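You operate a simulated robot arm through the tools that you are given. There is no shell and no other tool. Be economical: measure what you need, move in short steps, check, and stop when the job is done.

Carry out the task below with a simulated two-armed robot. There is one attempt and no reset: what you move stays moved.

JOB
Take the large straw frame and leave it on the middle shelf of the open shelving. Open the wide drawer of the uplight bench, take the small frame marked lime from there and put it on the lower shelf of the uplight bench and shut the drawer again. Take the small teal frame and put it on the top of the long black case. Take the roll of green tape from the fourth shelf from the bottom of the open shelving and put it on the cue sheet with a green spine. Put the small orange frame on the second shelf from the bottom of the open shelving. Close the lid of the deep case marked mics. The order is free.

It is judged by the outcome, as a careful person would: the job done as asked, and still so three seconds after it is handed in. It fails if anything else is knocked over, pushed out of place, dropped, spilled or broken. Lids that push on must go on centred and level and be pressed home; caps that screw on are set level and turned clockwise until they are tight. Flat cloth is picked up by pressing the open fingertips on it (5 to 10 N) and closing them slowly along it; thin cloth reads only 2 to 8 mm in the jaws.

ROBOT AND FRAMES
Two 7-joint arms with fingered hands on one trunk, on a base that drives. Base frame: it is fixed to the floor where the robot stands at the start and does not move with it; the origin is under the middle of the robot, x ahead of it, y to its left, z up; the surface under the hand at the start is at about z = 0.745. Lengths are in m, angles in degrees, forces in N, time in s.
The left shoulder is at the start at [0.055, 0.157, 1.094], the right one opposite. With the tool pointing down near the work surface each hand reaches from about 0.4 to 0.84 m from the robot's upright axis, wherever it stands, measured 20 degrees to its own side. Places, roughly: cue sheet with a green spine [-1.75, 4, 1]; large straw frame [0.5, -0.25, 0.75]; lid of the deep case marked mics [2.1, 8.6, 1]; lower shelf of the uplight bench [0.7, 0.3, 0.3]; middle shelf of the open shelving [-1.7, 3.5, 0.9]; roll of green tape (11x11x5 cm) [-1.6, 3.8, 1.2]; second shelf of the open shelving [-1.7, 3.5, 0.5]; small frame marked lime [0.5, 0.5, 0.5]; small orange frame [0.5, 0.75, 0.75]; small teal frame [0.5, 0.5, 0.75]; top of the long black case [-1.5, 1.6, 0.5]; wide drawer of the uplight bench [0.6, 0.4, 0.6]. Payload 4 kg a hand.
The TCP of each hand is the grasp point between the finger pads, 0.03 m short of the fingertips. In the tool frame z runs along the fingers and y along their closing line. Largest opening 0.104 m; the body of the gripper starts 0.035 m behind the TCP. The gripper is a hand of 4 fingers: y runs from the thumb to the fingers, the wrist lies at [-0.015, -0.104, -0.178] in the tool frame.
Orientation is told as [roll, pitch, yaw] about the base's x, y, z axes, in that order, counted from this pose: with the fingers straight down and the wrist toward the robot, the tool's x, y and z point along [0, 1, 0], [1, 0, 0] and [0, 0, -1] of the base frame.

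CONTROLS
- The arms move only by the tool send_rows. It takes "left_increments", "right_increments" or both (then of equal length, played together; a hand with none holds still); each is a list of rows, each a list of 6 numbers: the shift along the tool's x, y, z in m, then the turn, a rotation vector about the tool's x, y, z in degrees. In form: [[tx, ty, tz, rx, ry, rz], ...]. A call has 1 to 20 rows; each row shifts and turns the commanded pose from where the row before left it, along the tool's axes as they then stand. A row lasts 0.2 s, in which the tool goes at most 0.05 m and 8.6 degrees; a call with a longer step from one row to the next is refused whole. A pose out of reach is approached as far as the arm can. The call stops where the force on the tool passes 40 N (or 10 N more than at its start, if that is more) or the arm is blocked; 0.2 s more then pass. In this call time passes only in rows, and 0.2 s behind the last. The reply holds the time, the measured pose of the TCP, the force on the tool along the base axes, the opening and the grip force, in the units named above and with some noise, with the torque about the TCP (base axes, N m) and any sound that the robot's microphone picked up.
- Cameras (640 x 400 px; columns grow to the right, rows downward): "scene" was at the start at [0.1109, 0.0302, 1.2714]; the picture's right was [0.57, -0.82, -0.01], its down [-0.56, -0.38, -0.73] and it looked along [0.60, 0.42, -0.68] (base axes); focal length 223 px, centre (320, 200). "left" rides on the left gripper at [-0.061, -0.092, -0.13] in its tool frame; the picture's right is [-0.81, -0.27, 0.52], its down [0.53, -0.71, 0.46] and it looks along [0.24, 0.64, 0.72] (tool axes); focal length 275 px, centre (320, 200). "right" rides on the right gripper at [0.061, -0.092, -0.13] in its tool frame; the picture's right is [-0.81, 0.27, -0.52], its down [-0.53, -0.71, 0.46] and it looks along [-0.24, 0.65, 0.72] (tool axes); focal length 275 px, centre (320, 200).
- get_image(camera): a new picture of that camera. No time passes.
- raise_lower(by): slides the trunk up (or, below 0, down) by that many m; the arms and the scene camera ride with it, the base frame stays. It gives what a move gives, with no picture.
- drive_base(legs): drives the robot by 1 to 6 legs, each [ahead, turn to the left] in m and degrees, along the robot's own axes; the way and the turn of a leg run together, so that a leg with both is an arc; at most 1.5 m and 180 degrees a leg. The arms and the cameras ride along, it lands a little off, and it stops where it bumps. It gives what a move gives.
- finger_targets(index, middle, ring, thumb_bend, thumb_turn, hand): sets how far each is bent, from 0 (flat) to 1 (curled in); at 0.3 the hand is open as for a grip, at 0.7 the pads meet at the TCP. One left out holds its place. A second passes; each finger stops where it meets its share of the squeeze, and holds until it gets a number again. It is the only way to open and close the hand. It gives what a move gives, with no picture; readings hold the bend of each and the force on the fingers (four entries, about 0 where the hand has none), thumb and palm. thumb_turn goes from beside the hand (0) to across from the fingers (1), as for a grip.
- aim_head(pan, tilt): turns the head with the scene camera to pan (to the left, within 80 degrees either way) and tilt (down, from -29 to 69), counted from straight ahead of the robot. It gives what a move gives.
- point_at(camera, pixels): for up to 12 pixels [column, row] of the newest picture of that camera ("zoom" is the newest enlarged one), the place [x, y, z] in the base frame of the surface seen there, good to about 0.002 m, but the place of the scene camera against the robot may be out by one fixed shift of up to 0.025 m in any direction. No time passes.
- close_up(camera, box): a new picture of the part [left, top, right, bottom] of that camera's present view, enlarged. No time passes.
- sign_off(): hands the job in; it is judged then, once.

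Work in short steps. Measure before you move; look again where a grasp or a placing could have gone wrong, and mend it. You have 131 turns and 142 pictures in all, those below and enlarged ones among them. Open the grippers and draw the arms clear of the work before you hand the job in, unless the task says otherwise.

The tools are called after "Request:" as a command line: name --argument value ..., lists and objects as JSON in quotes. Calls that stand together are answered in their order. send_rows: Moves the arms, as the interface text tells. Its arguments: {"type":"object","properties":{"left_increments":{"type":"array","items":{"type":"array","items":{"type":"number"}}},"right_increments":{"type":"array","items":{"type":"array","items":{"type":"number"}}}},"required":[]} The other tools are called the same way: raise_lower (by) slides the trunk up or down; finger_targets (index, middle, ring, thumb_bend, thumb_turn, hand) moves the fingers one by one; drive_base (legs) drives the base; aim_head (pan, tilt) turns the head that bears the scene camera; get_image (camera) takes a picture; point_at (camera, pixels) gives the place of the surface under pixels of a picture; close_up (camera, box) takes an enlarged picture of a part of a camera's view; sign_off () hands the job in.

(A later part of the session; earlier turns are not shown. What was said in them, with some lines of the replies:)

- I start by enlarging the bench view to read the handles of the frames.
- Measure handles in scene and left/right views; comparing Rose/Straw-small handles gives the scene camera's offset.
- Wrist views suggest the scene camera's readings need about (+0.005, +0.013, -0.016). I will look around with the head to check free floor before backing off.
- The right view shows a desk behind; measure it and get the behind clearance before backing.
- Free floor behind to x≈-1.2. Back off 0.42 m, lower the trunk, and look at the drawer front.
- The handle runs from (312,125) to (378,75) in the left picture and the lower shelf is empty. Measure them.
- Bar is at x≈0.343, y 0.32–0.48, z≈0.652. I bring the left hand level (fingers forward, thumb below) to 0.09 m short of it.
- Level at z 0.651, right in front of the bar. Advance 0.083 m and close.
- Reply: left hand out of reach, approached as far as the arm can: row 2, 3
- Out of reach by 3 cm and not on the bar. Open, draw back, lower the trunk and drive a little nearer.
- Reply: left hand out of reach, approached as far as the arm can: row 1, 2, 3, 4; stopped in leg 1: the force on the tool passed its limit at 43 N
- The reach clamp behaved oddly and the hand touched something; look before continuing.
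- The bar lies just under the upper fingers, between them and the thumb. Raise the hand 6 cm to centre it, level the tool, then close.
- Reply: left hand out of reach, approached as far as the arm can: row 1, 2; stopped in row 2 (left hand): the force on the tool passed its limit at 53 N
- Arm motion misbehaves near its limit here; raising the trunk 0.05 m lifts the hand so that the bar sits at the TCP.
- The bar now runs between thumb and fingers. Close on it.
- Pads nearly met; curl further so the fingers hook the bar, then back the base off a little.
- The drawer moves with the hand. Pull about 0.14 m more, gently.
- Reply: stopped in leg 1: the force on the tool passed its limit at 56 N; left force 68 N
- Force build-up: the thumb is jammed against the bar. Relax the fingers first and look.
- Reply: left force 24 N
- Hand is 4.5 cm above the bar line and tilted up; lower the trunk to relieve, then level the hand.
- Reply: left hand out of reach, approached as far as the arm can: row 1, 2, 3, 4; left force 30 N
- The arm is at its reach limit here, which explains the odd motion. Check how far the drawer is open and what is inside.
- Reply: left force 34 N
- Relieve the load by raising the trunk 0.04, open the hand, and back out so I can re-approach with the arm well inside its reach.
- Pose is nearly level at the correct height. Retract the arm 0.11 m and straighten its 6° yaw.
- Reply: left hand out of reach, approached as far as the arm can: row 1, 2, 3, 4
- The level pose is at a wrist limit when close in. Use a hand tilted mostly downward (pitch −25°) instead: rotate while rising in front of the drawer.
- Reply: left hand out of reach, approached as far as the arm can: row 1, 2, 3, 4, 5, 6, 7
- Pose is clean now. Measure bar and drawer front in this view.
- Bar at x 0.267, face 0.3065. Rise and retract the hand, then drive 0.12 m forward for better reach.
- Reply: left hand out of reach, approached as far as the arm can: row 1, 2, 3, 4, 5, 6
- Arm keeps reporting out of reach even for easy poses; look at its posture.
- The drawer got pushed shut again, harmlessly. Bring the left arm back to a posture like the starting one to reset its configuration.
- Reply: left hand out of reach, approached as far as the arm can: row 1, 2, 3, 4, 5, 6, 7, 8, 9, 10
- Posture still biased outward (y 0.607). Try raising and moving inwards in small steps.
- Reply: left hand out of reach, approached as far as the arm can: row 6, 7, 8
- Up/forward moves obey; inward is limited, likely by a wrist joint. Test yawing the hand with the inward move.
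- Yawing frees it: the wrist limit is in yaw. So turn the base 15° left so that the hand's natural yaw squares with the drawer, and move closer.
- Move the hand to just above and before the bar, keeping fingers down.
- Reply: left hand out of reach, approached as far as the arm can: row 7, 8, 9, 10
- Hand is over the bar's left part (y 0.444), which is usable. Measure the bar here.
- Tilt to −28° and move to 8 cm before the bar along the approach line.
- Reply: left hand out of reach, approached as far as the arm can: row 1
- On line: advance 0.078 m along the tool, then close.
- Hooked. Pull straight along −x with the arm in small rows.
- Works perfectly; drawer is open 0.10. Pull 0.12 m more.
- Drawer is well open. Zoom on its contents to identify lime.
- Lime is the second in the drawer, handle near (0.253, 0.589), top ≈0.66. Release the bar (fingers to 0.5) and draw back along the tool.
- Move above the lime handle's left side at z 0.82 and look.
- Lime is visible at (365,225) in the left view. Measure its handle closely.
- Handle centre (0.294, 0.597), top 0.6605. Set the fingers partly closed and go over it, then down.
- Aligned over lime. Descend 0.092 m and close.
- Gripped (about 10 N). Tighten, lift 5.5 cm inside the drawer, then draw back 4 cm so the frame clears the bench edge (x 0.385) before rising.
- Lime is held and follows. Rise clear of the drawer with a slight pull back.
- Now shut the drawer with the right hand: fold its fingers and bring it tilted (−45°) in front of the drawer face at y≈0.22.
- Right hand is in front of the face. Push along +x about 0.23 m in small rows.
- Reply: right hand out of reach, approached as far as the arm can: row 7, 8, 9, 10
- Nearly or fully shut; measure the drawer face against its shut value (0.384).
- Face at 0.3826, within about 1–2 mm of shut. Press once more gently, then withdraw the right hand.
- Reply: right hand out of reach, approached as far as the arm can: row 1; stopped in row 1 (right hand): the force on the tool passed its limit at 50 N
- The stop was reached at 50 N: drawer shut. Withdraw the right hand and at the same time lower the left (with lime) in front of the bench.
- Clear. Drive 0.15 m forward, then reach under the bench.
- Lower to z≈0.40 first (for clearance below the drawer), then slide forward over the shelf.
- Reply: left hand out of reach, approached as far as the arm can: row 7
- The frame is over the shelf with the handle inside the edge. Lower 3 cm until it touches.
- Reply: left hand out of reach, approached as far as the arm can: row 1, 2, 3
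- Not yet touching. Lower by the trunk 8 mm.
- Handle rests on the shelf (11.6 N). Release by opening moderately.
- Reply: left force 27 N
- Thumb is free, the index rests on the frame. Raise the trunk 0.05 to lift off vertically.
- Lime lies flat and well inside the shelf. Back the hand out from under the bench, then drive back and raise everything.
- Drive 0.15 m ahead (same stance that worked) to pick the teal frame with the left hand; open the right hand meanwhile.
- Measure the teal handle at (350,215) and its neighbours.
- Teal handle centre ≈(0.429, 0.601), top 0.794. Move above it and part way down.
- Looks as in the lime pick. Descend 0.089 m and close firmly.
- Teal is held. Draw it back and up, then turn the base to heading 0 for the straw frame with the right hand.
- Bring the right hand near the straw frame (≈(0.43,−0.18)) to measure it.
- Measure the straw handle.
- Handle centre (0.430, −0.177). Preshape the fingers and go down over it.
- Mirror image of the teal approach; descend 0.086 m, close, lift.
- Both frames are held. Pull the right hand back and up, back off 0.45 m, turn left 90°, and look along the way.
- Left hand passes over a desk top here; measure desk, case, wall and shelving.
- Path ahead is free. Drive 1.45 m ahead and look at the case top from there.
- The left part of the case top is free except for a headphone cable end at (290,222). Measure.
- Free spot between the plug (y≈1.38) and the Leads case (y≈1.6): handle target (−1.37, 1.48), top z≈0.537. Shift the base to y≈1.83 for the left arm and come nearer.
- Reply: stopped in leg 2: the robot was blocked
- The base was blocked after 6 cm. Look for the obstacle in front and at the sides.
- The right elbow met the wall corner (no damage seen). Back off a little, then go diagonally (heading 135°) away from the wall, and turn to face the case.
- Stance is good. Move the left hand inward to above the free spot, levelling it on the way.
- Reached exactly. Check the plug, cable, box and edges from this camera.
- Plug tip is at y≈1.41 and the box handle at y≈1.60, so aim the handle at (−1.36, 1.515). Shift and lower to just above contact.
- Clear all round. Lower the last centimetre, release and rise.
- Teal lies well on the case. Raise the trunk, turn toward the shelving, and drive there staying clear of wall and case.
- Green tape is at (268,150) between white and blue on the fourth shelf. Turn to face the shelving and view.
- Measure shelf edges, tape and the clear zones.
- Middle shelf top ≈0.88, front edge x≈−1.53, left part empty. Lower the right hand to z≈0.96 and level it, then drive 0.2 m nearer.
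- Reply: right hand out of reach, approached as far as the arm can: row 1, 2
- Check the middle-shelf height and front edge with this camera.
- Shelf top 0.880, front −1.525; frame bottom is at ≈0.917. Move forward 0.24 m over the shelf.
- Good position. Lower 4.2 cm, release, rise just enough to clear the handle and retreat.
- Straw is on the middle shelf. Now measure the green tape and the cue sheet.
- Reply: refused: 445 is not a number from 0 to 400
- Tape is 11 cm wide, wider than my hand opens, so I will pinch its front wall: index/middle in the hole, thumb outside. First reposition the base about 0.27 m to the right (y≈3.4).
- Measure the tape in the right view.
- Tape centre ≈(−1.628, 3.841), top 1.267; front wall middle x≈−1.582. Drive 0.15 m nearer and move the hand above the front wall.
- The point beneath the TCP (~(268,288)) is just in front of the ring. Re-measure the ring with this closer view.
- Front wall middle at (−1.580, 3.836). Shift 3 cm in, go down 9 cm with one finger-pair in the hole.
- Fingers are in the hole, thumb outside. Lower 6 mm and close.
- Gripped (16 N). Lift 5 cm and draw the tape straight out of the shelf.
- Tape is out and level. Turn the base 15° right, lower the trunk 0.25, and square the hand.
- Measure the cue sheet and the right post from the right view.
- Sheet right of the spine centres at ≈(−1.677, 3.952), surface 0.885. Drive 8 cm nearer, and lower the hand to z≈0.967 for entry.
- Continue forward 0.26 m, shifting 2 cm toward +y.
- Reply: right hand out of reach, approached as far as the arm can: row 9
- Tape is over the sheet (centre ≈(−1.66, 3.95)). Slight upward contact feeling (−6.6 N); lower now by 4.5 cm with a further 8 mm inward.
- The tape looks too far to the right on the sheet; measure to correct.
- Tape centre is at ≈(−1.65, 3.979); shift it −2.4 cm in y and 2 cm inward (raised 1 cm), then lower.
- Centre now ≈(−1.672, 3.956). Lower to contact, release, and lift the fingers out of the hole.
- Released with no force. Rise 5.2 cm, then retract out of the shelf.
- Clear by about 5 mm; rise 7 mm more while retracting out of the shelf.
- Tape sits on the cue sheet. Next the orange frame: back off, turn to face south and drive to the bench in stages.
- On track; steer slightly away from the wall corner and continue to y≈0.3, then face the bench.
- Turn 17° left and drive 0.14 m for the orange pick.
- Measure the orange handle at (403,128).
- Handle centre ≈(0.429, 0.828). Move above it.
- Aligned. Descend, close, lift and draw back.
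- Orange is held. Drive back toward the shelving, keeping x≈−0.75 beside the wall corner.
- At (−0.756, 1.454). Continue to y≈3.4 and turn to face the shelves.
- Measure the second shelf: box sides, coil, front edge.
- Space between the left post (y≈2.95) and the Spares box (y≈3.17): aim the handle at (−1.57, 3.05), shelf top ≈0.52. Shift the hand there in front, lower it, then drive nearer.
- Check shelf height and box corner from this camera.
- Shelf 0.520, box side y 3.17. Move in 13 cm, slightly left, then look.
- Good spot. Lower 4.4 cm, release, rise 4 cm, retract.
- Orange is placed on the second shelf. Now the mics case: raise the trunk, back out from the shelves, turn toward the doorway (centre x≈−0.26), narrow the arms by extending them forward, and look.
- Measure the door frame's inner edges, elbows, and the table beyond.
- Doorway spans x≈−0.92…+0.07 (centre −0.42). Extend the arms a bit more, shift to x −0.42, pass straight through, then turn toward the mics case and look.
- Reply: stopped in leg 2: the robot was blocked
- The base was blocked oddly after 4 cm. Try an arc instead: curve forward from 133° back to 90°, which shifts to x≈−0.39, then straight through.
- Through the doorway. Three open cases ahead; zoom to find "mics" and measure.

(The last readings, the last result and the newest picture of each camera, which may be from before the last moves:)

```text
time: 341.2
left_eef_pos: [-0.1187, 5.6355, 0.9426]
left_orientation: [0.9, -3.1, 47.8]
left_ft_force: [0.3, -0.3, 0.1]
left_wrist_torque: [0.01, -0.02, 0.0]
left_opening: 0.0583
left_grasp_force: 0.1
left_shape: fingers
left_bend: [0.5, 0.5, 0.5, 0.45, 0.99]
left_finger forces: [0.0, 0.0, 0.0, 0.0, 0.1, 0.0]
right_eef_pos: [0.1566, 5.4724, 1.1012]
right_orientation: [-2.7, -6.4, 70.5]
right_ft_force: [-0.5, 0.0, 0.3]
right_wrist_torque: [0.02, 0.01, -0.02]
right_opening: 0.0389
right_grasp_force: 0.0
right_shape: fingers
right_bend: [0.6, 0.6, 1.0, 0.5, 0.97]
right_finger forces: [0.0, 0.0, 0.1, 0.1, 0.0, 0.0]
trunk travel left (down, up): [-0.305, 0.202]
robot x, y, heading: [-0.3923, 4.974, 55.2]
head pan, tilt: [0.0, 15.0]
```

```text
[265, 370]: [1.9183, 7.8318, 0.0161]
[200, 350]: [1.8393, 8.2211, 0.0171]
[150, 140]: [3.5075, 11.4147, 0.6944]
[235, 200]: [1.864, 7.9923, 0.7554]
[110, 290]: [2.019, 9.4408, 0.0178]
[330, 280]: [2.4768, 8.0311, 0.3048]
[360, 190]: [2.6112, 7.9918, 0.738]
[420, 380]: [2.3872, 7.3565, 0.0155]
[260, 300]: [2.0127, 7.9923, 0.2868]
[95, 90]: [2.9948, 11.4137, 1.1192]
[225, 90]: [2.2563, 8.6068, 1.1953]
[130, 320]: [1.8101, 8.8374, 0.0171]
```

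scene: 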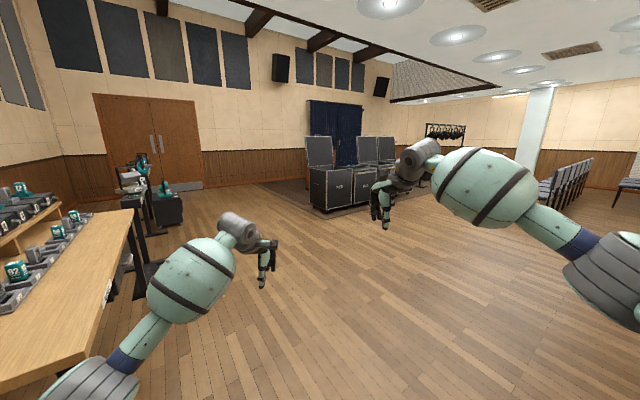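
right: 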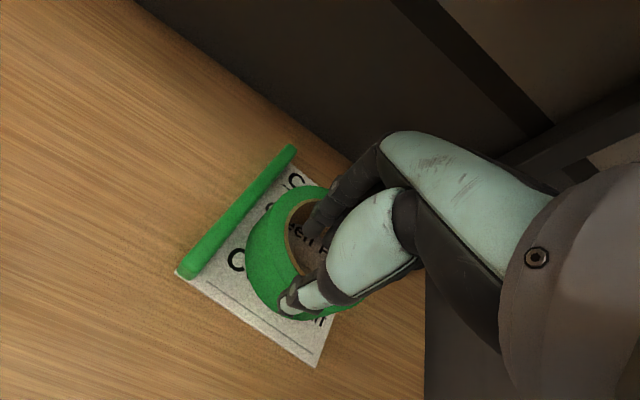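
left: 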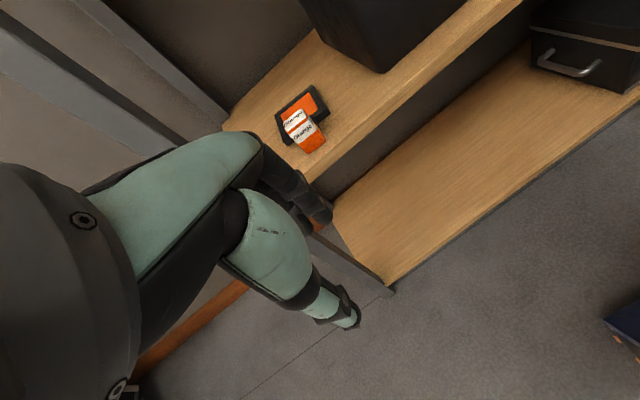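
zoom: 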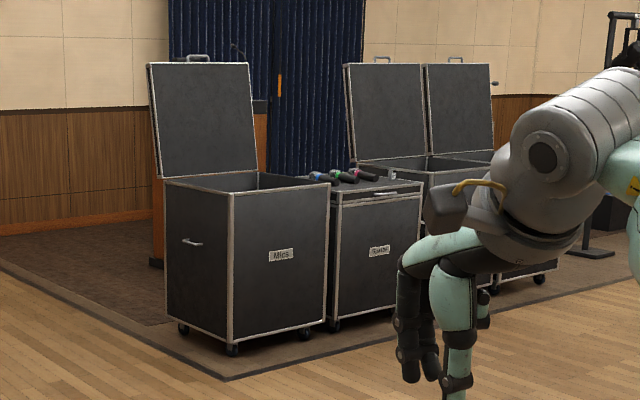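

Mics case: front y≈7.99, x 1.82–2.44, hinge at y≈8.6, lid standing to z≈1.35. I'll go to its left side (x≈1.0, y≈8.5), face it (heading 0), and push the lid over from behind with the left hand.

Request:
drive_base --legs '[[0, 13.2], [1.5, 0], [1.5, 0], [0.76, 0], [0, -68.4]]'

Request:
raise_lower --by 0.195

Request:
get_image --camera "scene"

```text
time: 363.4
left_eef_pos: [1.6223, 8.878, 0.9692]
left_orientation: [1.4, -5.4, 20.2]
left_ft_force: [-0.4, -0.9, 1.4]
left_wrist_torque: [0.05, -0.04, 0.05]
left_opening: 0.0585
left_grasp_force: 0.1
left_shape: fingers
left_bend: [0.5, 0.5, 0.5, 0.45, 0.99]
left_finger forces: [0.0, 0.0, 0.0, 0.0, 0.1, 0.1]
right_eef_pos: [1.7778, 8.6095, 1.1335]
right_orientation: [-3.4, -8.9, 44.7]
right_ft_force: [-0.2, -0.4, 0.4]
right_wrist_torque: [0.01, -0.01, 0.01]
right_opening: 0.0389
right_grasp_force: 0.1
right_shape: fingers
right_bend: [0.6, 0.6, 1.0, 0.5, 0.98]
right_finger forces: [0.0, 0.0, 0.1, 0.1, 0.0, 0.0]
trunk travel left (down, up): [-0.305, 0.202]
robot x, y, heading: [1.1043, 8.4398, 27.6]
head pan, tilt: [0.0, 15.0]
stopped in leg 5: the force on the tool passed its limit at 49 N (the readings are from after the stop); the commanded pose is now the measured one
```

```text
time: 365.6
left_eef_pos: [1.6254, 8.88, 1.1635]
left_orientation: [1.3, -5.2, 20.2]
left_ft_force: [-0.2, -0.1, -0.6]
left_wrist_torque: [-0.02, -0.03, 0.0]
left_opening: 0.0584
left_grasp_force: 0.1
left_shape: fingers
left_bend: [0.5, 0.5, 0.5, 0.45, 0.99]
left_finger forces: [0.0, 0.1, 0.0, 0.0, 0.0, 0.1]
right_eef_pos: [1.7795, 8.6127, 1.3274]
right_orientation: [-3.4, -8.6, 44.7]
right_ft_force: [0.0, 0.8, -1.0]
right_wrist_torque: [0.03, -0.01, 0.01]
right_opening: 0.0389
right_grasp_force: 0.1
right_shape: fingers
right_bend: [0.6, 0.6, 1.0, 0.5, 0.98]
right_finger forces: [0.0, 0.0, 0.0, 0.0, 0.1, 0.0]
trunk travel left (down, up): [-0.5, 0.007]
robot x, y, heading: [1.1064, 8.4373, 27.7]
head pan, tilt: [0.0, 15.0]
```

```text
21 pictures are left
```

scene: 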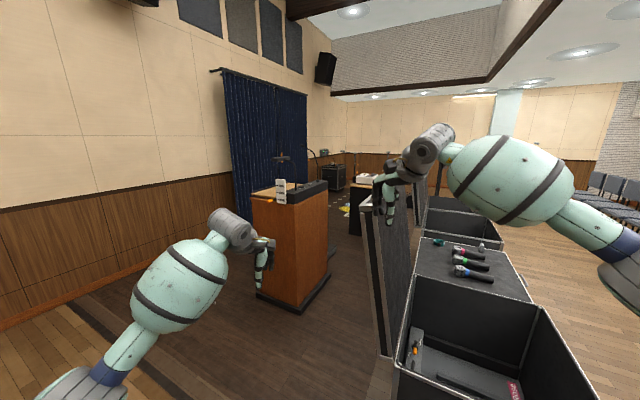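

The right hand stopped against the lid's near edge. Measure the lid's edge positions.

Request:
point_at --camera "scene" --pixels '[[367, 215], [378, 300], [385, 345], [400, 230], [405, 300], [365, 200], [410, 210], [405, 330], [530, 310], [435, 240], [270, 200], [388, 215]]'

Request:
close_up --camera "scene" --box '[340, 120, 480, 370]'

```text
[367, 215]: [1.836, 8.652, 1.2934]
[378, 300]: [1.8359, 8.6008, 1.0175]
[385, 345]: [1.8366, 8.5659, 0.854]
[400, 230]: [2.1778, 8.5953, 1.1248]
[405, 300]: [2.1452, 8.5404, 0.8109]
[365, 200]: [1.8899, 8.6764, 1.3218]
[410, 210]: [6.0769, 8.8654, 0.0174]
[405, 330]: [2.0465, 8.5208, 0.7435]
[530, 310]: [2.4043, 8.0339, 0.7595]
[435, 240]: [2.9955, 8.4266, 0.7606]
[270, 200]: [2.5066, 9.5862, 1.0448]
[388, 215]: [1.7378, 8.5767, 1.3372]
```

```text
1.60 times, centred on (410, 245) of scene
```

zoom: 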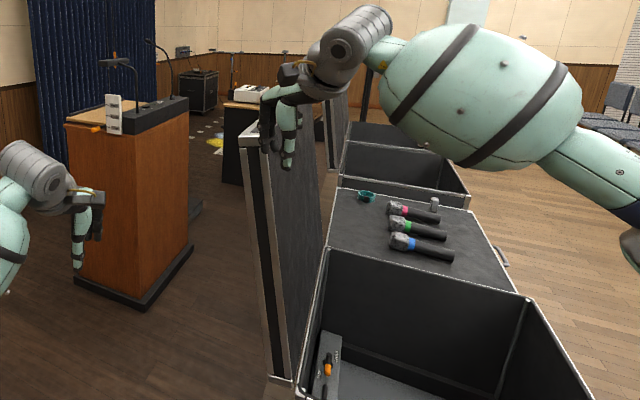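

The lid leans back ~13°, back face near y≈8.72 at z 1.22, left edge x 1.836. Pull both hands back, square the base to heading 0 and move 0.12 m nearer.

Request:
send_rows --left_increments '[[0, -0.035, -0.015, 0.9, 0, 0], [0, -0.035, -0.015, 0.9, 0, 0], [0, -0.035, -0.015, 0.9, 0, 0], [0, -0.035, -0.015, 0.9, 0, 0], [0, -0.035, -0.015, 0.9, 0, 0], [0, -0.035, -0.015, 0.7, 0, 0]]' --right_increments '[[0, -0.045, 0, 0, 0, 0], [0, -0.045, 0, 0, 0, 0], [0, -0.045, 0, 0, 0, 0], [0, -0.045, 0, 0, 0, 0], [0, -0.045, 0, 0, 0, 0], [0, -0.045, 0, 0, 0, 0]]'

Request:
drive_base --legs '[[0, -27.7], [0.12, 0]]'

```text
time: 367.0
left_eef_pos: [1.4229, 8.8019, 1.2424]
left_orientation: [1.3, -0.3, 20.3]
left_ft_force: [-0.4, 0.5, -0.4]
left_wrist_torque: [0.0, 0.01, -0.02]
left_opening: 0.0586
left_grasp_force: 0.1
left_shape: fingers
left_bend: [0.5, 0.5, 0.5, 0.45, 0.99]
left_finger forces: [0.0, 0.1, 0.0, 0.0, 0.1, 0.0]
right_eef_pos: [1.5854, 8.4215, 1.2896]
right_orientation: [-3.6, -8.8, 44.6]
right_ft_force: [-1.2, 0.2, -0.4]
right_wrist_torque: [0.02, -0.01, 0.04]
right_opening: 0.0391
right_grasp_force: 0.0
right_shape: fingers
right_bend: [0.6, 0.6, 1.0, 0.5, 0.98]
right_finger forces: [0.0, 0.0, 0.0, 0.0, 0.0, 0.0]
trunk travel left (down, up): [-0.5, 0.007]
robot x, y, heading: [1.1024, 8.4439, 27.7]
head pan, tilt: [0.0, 15.0]
```

```text
time: 369.9
left_eef_pos: [1.6621, 8.6141, 1.2482]
left_orientation: [1.4, -0.9, -7.4]
left_ft_force: [1.6, -0.4, 0.0]
left_wrist_torque: [0.01, 0.08, -0.02]
left_opening: 0.0587
left_grasp_force: 0.1
left_shape: fingers
left_bend: [0.5, 0.5, 0.5, 0.45, 0.99]
left_finger forces: [0.0, 0.0, 0.1, 0.1, 0.0, 0.0]
right_eef_pos: [1.6293, 8.2015, 1.2959]
right_orientation: [-3.7, -9.5, 16.9]
right_ft_force: [1.0, -0.4, 0.1]
right_wrist_torque: [0.02, 0.07, 0.06]
right_opening: 0.0389
right_grasp_force: 0.0
right_shape: fingers
right_bend: [0.6, 0.6, 1.0, 0.5, 0.98]
right_finger forces: [0.1, 0.1, 0.0, 0.0, 0.1, 0.0]
trunk travel left (down, up): [-0.5, 0.007]
robot x, y, heading: [1.2252, 8.4389, -0.1]
head pan, tilt: [0.0, 15.0]
```

Move the left hand north then forward to get behind the lid.

Request:
send_rows --left_increments '[[0.037, 0, 0, 0, 0, 0], [0.037, 0, 0, 0, 0, 0], [0.037, 0, 0, 0, 0, 0], [0.037, 0, 0, 0, 0, 0], [0.037, 0, 0, 0, 0, 0], [0.037, 0, 0, 0, 0, 0], [0.0043, 0.034, 0, 0, 0, 0], [0.0043, 0.034, 0, 0, 0, 0], [0.0043, 0.034, 0, 0, 0, 0], [0.0043, 0.034, 0, 0, 0, 0], [0.0043, 0.034, 0, 0, 0, 0], [0.0043, 0.034, 0, 0, 0, 0], [0.0043, 0.034, 0, 0, 0, 0], [0.0043, 0.034, 0, 0, 0, 0]]'

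Request:
aim_head --pan 15 --tilt 20

Request:
get_image --camera "scene"

```text
time: 372.9
left_eef_pos: [1.9798, 8.8318, 1.2477]
left_orientation: [1.6, 0.0, -7.6]
left_ft_force: [-0.1, -0.4, -0.4]
left_wrist_torque: [-0.02, 0.03, 0.02]
left_opening: 0.0583
left_grasp_force: 0.2
left_shape: fingers
left_bend: [0.5, 0.5, 0.5, 0.45, 0.99]
left_finger forces: [0.0, 0.1, 0.0, 0.0, 0.0, 0.0]
right_eef_pos: [1.6457, 8.1995, 1.29]
right_orientation: [-3.4, -8.7, 16.8]
right_ft_force: [-0.8, 0.0, -0.1]
right_wrist_torque: [0.01, 0.06, -0.01]
right_opening: 0.0389
right_grasp_force: 0.1
right_shape: fingers
right_bend: [0.6, 0.6, 1.0, 0.5, 0.98]
right_finger forces: [0.1, 0.1, 0.0, 0.0, 0.0, 0.0]
trunk travel left (down, up): [-0.5, 0.007]
robot x, y, heading: [1.2278, 8.4363, 0.2]
head pan, tilt: [0.0, 15.0]
```

```text
time: 373.6
left_eef_pos: [1.9794, 8.8343, 1.2497]
left_orientation: [1.4, 0.0, -7.5]
left_ft_force: [0.6, 0.1, 0.6]
left_wrist_torque: [0.01, 0.0, -0.02]
left_opening: 0.0585
left_grasp_force: 0.0
left_shape: fingers
left_bend: [0.5, 0.5, 0.5, 0.45, 0.99]
left_finger forces: [0.0, 0.1, 0.0, 0.0, 0.0, 0.1]
right_eef_pos: [1.6447, 8.2016, 1.2907]
right_orientation: [-3.5, -8.7, 16.7]
right_ft_force: [-1.1, -0.3, -0.8]
right_wrist_torque: [-0.02, -0.01, 0.03]
right_opening: 0.0392
right_grasp_force: 0.0
right_shape: fingers
right_bend: [0.6, 0.6, 1.0, 0.5, 0.98]
right_finger forces: [0.1, 0.0, 0.0, 0.0, 0.0, 0.0]
trunk travel left (down, up): [-0.5, 0.007]
robot x, y, heading: [1.2249, 8.4383, -0.1]
head pan, tilt: [15.0, 20.0]
```

```text
19 pictures are left
```

scene: 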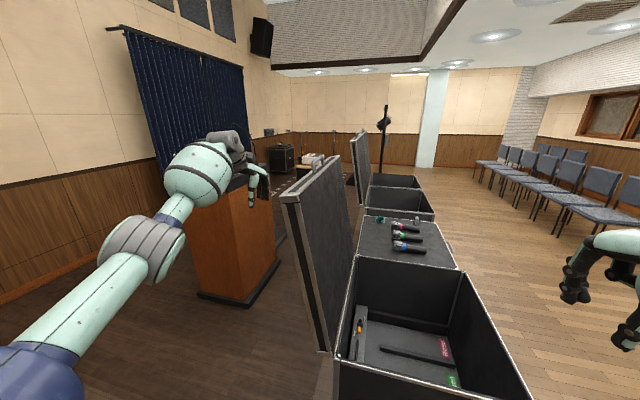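

The hand is behind the lid's upper part. Push it toward −y in steady small rows until it passes vertical.

Request:
send_rows --left_increments '[[-0.025, 0, 0, 0, 0, 0], [-0.025, 0, 0, 0, 0, 0], [-0.025, 0, 0, 0, 0, 0], [-0.022, 0, 0, 0, 0, 0], [-0.022, 0, 0, 0, 0, 0], [-0.022, 0, 0, 0, 0, 0], [-0.022, 0, 0, 0, 0, 0], [-0.022, 0, 0, 0, 0, 0], [-0.022, 0, 0, 0, 0, 0], [-0.022, 0, 0, 0, 0, 0], [-0.022, 0, 0, 0, 0, 0], [-0.022, 0, 0, 0, 0, 0], [-0.022, 0, 0, 0, 0, 0], [-0.022, 0, 0, 0, 0, 0]]'

Request:
get_image --camera "scene"

```text
time: 376.6
left_eef_pos: [1.9408, 8.5157, 1.2443]
left_orientation: [1.5, -0.3, -7.4]
left_ft_force: [0.3, -0.7, 0.0]
left_wrist_torque: [0.02, 0.0, -0.05]
left_opening: 0.0585
left_grasp_force: 0.0
left_shape: fingers
left_bend: [0.5, 0.5, 0.5, 0.45, 0.99]
left_finger forces: [0.0, 0.0, 0.0, 0.0, 0.0, 0.1]
right_eef_pos: [1.644, 8.1999, 1.2907]
right_orientation: [-3.5, -8.8, 16.8]
right_ft_force: [-1.0, -0.4, 0.1]
right_wrist_torque: [-0.01, 0.03, -0.02]
right_opening: 0.0388
right_grasp_force: 0.0
right_shape: fingers
right_bend: [0.6, 0.6, 1.0, 0.5, 0.98]
right_finger forces: [0.0, 0.0, 0.0, 0.1, 0.0, 0.0]
trunk travel left (down, up): [-0.5, 0.007]
robot x, y, heading: [1.2232, 8.4395, 0.2]
head pan, tilt: [15.0, 20.0]
```

```text
18 pictures are left
```

scene: 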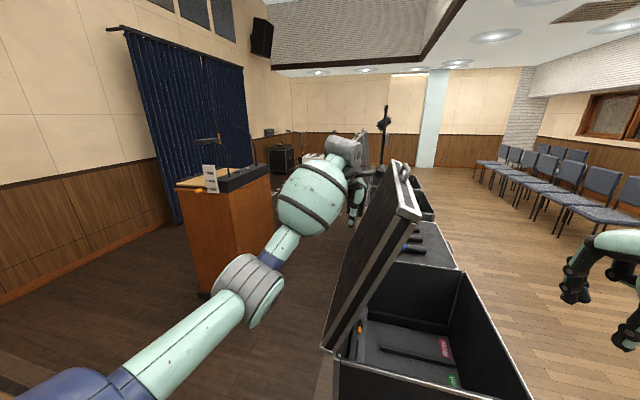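

The lid is past vertical and holds by friction. Follow its arc with the left hand, pushing forward and down, easing the hand's yaw.

Request:
send_rows --left_increments '[[-0.028, 0.003, 0.022, 0, 0, 2], [-0.028, 0.003, 0.022, 0, 0, 2], [-0.036, 0.005, 0.014, 0, 0, 2], [-0.036, 0.006, 0.014, 0, 0, 2], [-0.032, 0.006, 0.019, 0, 0, 2], [-0.032, 0.007, 0.019, 0, 0, 2], [-0.029, 0.007, 0.025, 0, 0, 2], [-0.029, 0.008, 0.025, 0, 0, 2], [-0.024, 0.007, 0.03, 0, 0, 1], [-0.024, 0.007, 0.03, 0, 0, 1], [-0.018, 0.006, 0.033, 0, 0, 0], [-0.018, 0.006, 0.033, 0, 0, 0], [-0.012, 0.004, 0.036, 0, 0, 0], [-0.012, 0.004, 0.036, 0, 0, 0]]'

Request:
get_image --camera "scene"

```text
time: 379.6
left_eef_pos: [1.8939, 8.2401, 0.9729]
left_orientation: [1.3, 0.2, -25.4]
left_ft_force: [0.6, -0.1, 0.4]
left_wrist_torque: [0.04, -0.01, 0.0]
left_opening: 0.0582
left_grasp_force: 0.1
left_shape: fingers
left_bend: [0.5, 0.5, 0.5, 0.45, 0.99]
left_finger forces: [0.0, 0.1, 0.1, 0.1, 0.0, 0.0]
left hand out of reach, approached as far as the arm can: row 8, 9, 10, 11, 12, 13, 14
right_eef_pos: [1.6454, 8.2014, 1.2915]
right_orientation: [-3.5, -8.9, 16.8]
right_ft_force: [0.5, -0.3, 0.2]
right_wrist_torque: [0.02, 0.01, -0.01]
right_opening: 0.0393
right_grasp_force: 0.2
right_shape: fingers
right_bend: [0.6, 0.6, 1.0, 0.5, 0.98]
right_finger forces: [0.0, 0.0, 0.0, 0.1, 0.0, 0.0]
trunk travel left (down, up): [-0.5, 0.007]
robot x, y, heading: [1.2256, 8.438, 0.2]
head pan, tilt: [15.0, 20.0]
```

```text
17 pictures are left
```

scene: 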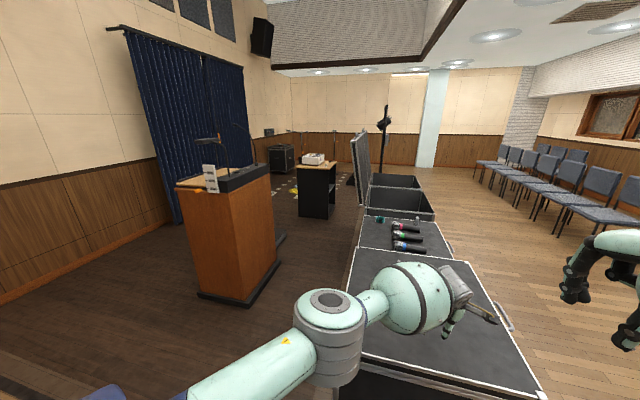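

The lid is down. Check that it lies level on the case.

Request:
point_at --camera "scene" --pixels '[[365, 258], [450, 265], [530, 380], [440, 340], [375, 340], [480, 300], [400, 237]]'

Request:
close_up --camera "scene" --box '[330, 230, 570, 400]'

```text
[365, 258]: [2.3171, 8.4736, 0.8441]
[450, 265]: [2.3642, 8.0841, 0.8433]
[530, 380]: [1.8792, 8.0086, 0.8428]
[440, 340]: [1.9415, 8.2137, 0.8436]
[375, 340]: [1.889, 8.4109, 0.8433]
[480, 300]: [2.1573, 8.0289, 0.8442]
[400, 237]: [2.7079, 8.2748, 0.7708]
```

```text
2.35 times, centred on (450, 315) of scene
```

zoom: 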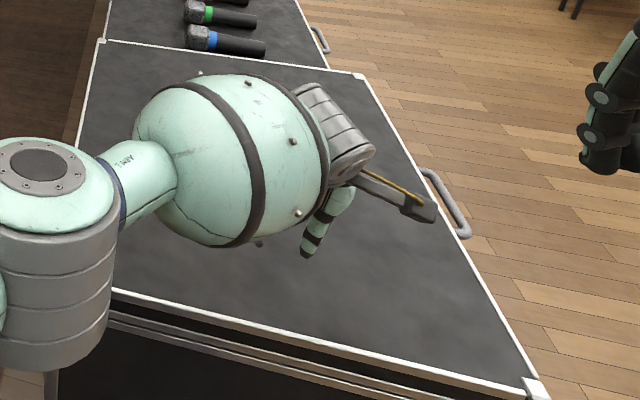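

The lid is level all over (z 0.843 ± 0.001): shut. Raise the left hand, open both hands and back away.

Request:
send_rows --left_increments '[[0, 0, -0.03, 0, 0, 0], [0, 0, -0.04, 0, 0, 0], [0, 0, -0.04, 0, 0, 0], [0, -0.02, -0.04, 0, 0, 0]]'

Request:
drive_base --legs '[[-0.4, 0]]'

Request:
finger_targets --hand "right" --index 0.3 --middle 0.3 --ring 0.3 --thumb_bend 0.3

Request:
finger_targets --hand "left" --index 0.3 --middle 0.3 --ring 0.3 --thumb_bend 0.3

Request:
get_image --camera "scene"

```text
time: 380.6
left_eef_pos: [1.8666, 8.2476, 1.1224]
left_orientation: [1.3, 0.1, -25.4]
left_ft_force: [0.1, -0.7, 0.2]
left_wrist_torque: [-0.01, 0.02, 0.03]
left_opening: 0.0585
left_grasp_force: 0.2
left_shape: fingers
left_bend: [0.5, 0.5, 0.5, 0.45, 0.99]
left_finger forces: [0.0, 0.0, 0.0, 0.0, 0.1, 0.0]
right_eef_pos: [1.6436, 8.2025, 1.2928]
right_orientation: [-3.6, -8.8, 16.9]
right_ft_force: [0.7, -0.4, -0.8]
right_wrist_torque: [-0.02, -0.01, -0.02]
right_opening: 0.0389
right_grasp_force: 0.1
right_shape: fingers
right_bend: [0.6, 0.6, 1.0, 0.5, 0.98]
right_finger forces: [0.0, 0.0, 0.0, 0.1, 0.1, 0.1]
trunk travel left (down, up): [-0.5, 0.007]
robot x, y, heading: [1.2263, 8.4415, 0.1]
head pan, tilt: [15.0, 20.0]
```

```text
time: 383.2
left_eef_pos: [1.4607, 8.2468, 1.123]
left_orientation: [1.3, 0.1, -25.5]
left_ft_force: [0.5, -0.5, -0.3]
left_wrist_torque: [-0.01, 0.03, 0.02]
left_opening: 0.0586
left_grasp_force: 0.0
left_shape: fingers
left_bend: [0.5, 0.5, 0.5, 0.45, 0.99]
left_finger forces: [0.1, 0.1, 0.0, 0.1, 0.0, 0.0]
right_eef_pos: [1.2387, 8.1992, 1.291]
right_orientation: [-3.5, -8.7, 16.8]
right_ft_force: [-0.1, -0.3, -0.2]
right_wrist_torque: [-0.01, -0.01, 0.03]
right_opening: 0.039
right_grasp_force: 0.2
right_shape: fingers
right_bend: [0.6, 0.6, 1.0, 0.5, 0.98]
right_finger forces: [0.0, 0.1, 0.1, 0.1, 0.1, 0.0]
trunk travel left (down, up): [-0.5, 0.007]
robot x, y, heading: [0.8187, 8.4418, 0.0]
head pan, tilt: [15.0, 20.0]
```

```text
time: 384.2
left_eef_pos: [1.4473, 8.246, 1.1307]
left_orientation: [1.6, -0.5, -25.5]
left_ft_force: [1.0, 0.5, 0.2]
left_wrist_torque: [0.03, 0.0, 0.02]
left_opening: 0.0586
left_grasp_force: 0.0
left_shape: fingers
left_bend: [0.5, 0.5, 0.5, 0.45, 0.99]
left_finger forces: [0.1, 0.0, 0.0, 0.1, 0.0, 0.1]
right_eef_pos: [1.2226, 8.1997, 1.2961]
right_orientation: [-3.8, -9.5, 16.8]
right_ft_force: [0.3, -0.2, 0.4]
right_wrist_torque: [0.0, 0.0, 0.0]
right_opening: 0.1026
right_grasp_force: 0.1
right_shape: fingers
right_bend: [0.3, 0.3, 0.3, 0.3, 0.97]
right_finger forces: [0.1, 0.0, 0.0, 0.0, 0.1, 0.1]
trunk travel left (down, up): [-0.5, 0.007]
robot x, y, heading: [0.8236, 8.4366, -0.0]
head pan, tilt: [15.0, 20.0]
```

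```text
time: 385.2
left_eef_pos: [1.4466, 8.2457, 1.1313]
left_orientation: [1.7, -0.6, -25.5]
left_ft_force: [0.6, 0.0, -0.3]
left_wrist_torque: [0.0, 0.01, -0.02]
left_opening: 0.1027
left_grasp_force: 0.1
left_shape: fingers
left_bend: [0.3, 0.3, 0.3, 0.3, 0.98]
left_finger forces: [0.0, 0.1, 0.1, 0.0, 0.0, 0.0]
right_eef_pos: [1.2215, 8.1991, 1.2956]
right_orientation: [-3.8, -9.6, 16.7]
right_ft_force: [0.2, 0.4, -0.7]
right_wrist_torque: [-0.01, 0.0, 0.0]
right_opening: 0.1027
right_grasp_force: 0.1
right_shape: fingers
right_bend: [0.3, 0.3, 0.3, 0.3, 0.97]
right_finger forces: [0.0, 0.1, 0.1, 0.0, 0.0, 0.1]
trunk travel left (down, up): [-0.5, 0.007]
robot x, y, heading: [0.8208, 8.4387, 0.0]
head pan, tilt: [15.0, 20.0]
```

```text
15 pictures are left
5 turns are left
```

scene: 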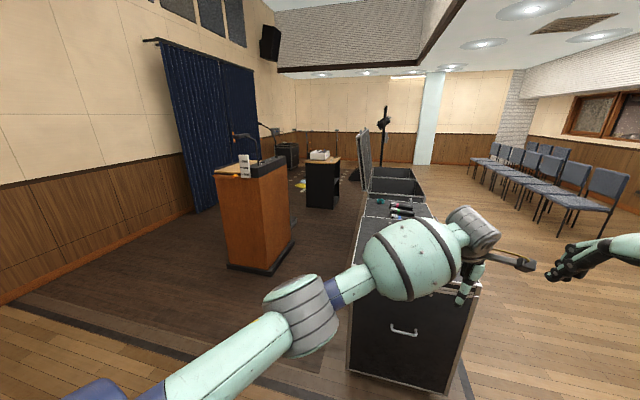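

The mics lid is shut, both hands are open and clear of the work, and every part of the job is done; I hand it in.

Request:
sign_off

```text
The job is handed in.
```

I finished all six parts of the job and handed it in; the result of the judging hasn't come back.

- **Straw frame:** the large one is on the middle shelf of the open shelving.
- **Lime frame:** it is on the lower shelf of the uplight bench. I pushed the drawer shut until it hit its stop.
- **Teal frame:** it is on top of the long black case, clear of the headphone plug and the Leads case.
- **Green tape:** it sits on the cue sheet, beside the green spine.
- **Orange frame:** it is on the second shelf from the bottom of the open shelving, left of the Spares box.
- **Mics lid:** it is closed and measured level all over.

**Contacts along the way:** some bumps went past the force limit, and I saw nothing knocked over or shifted in later pictures. The left hand bumped the drawer handle several times and pushed the drawer shut again before I got it open. The right hand hit the edge of the mics lid at 49 N before I closed it. The base was also blocked twice, and I never confirmed by what.
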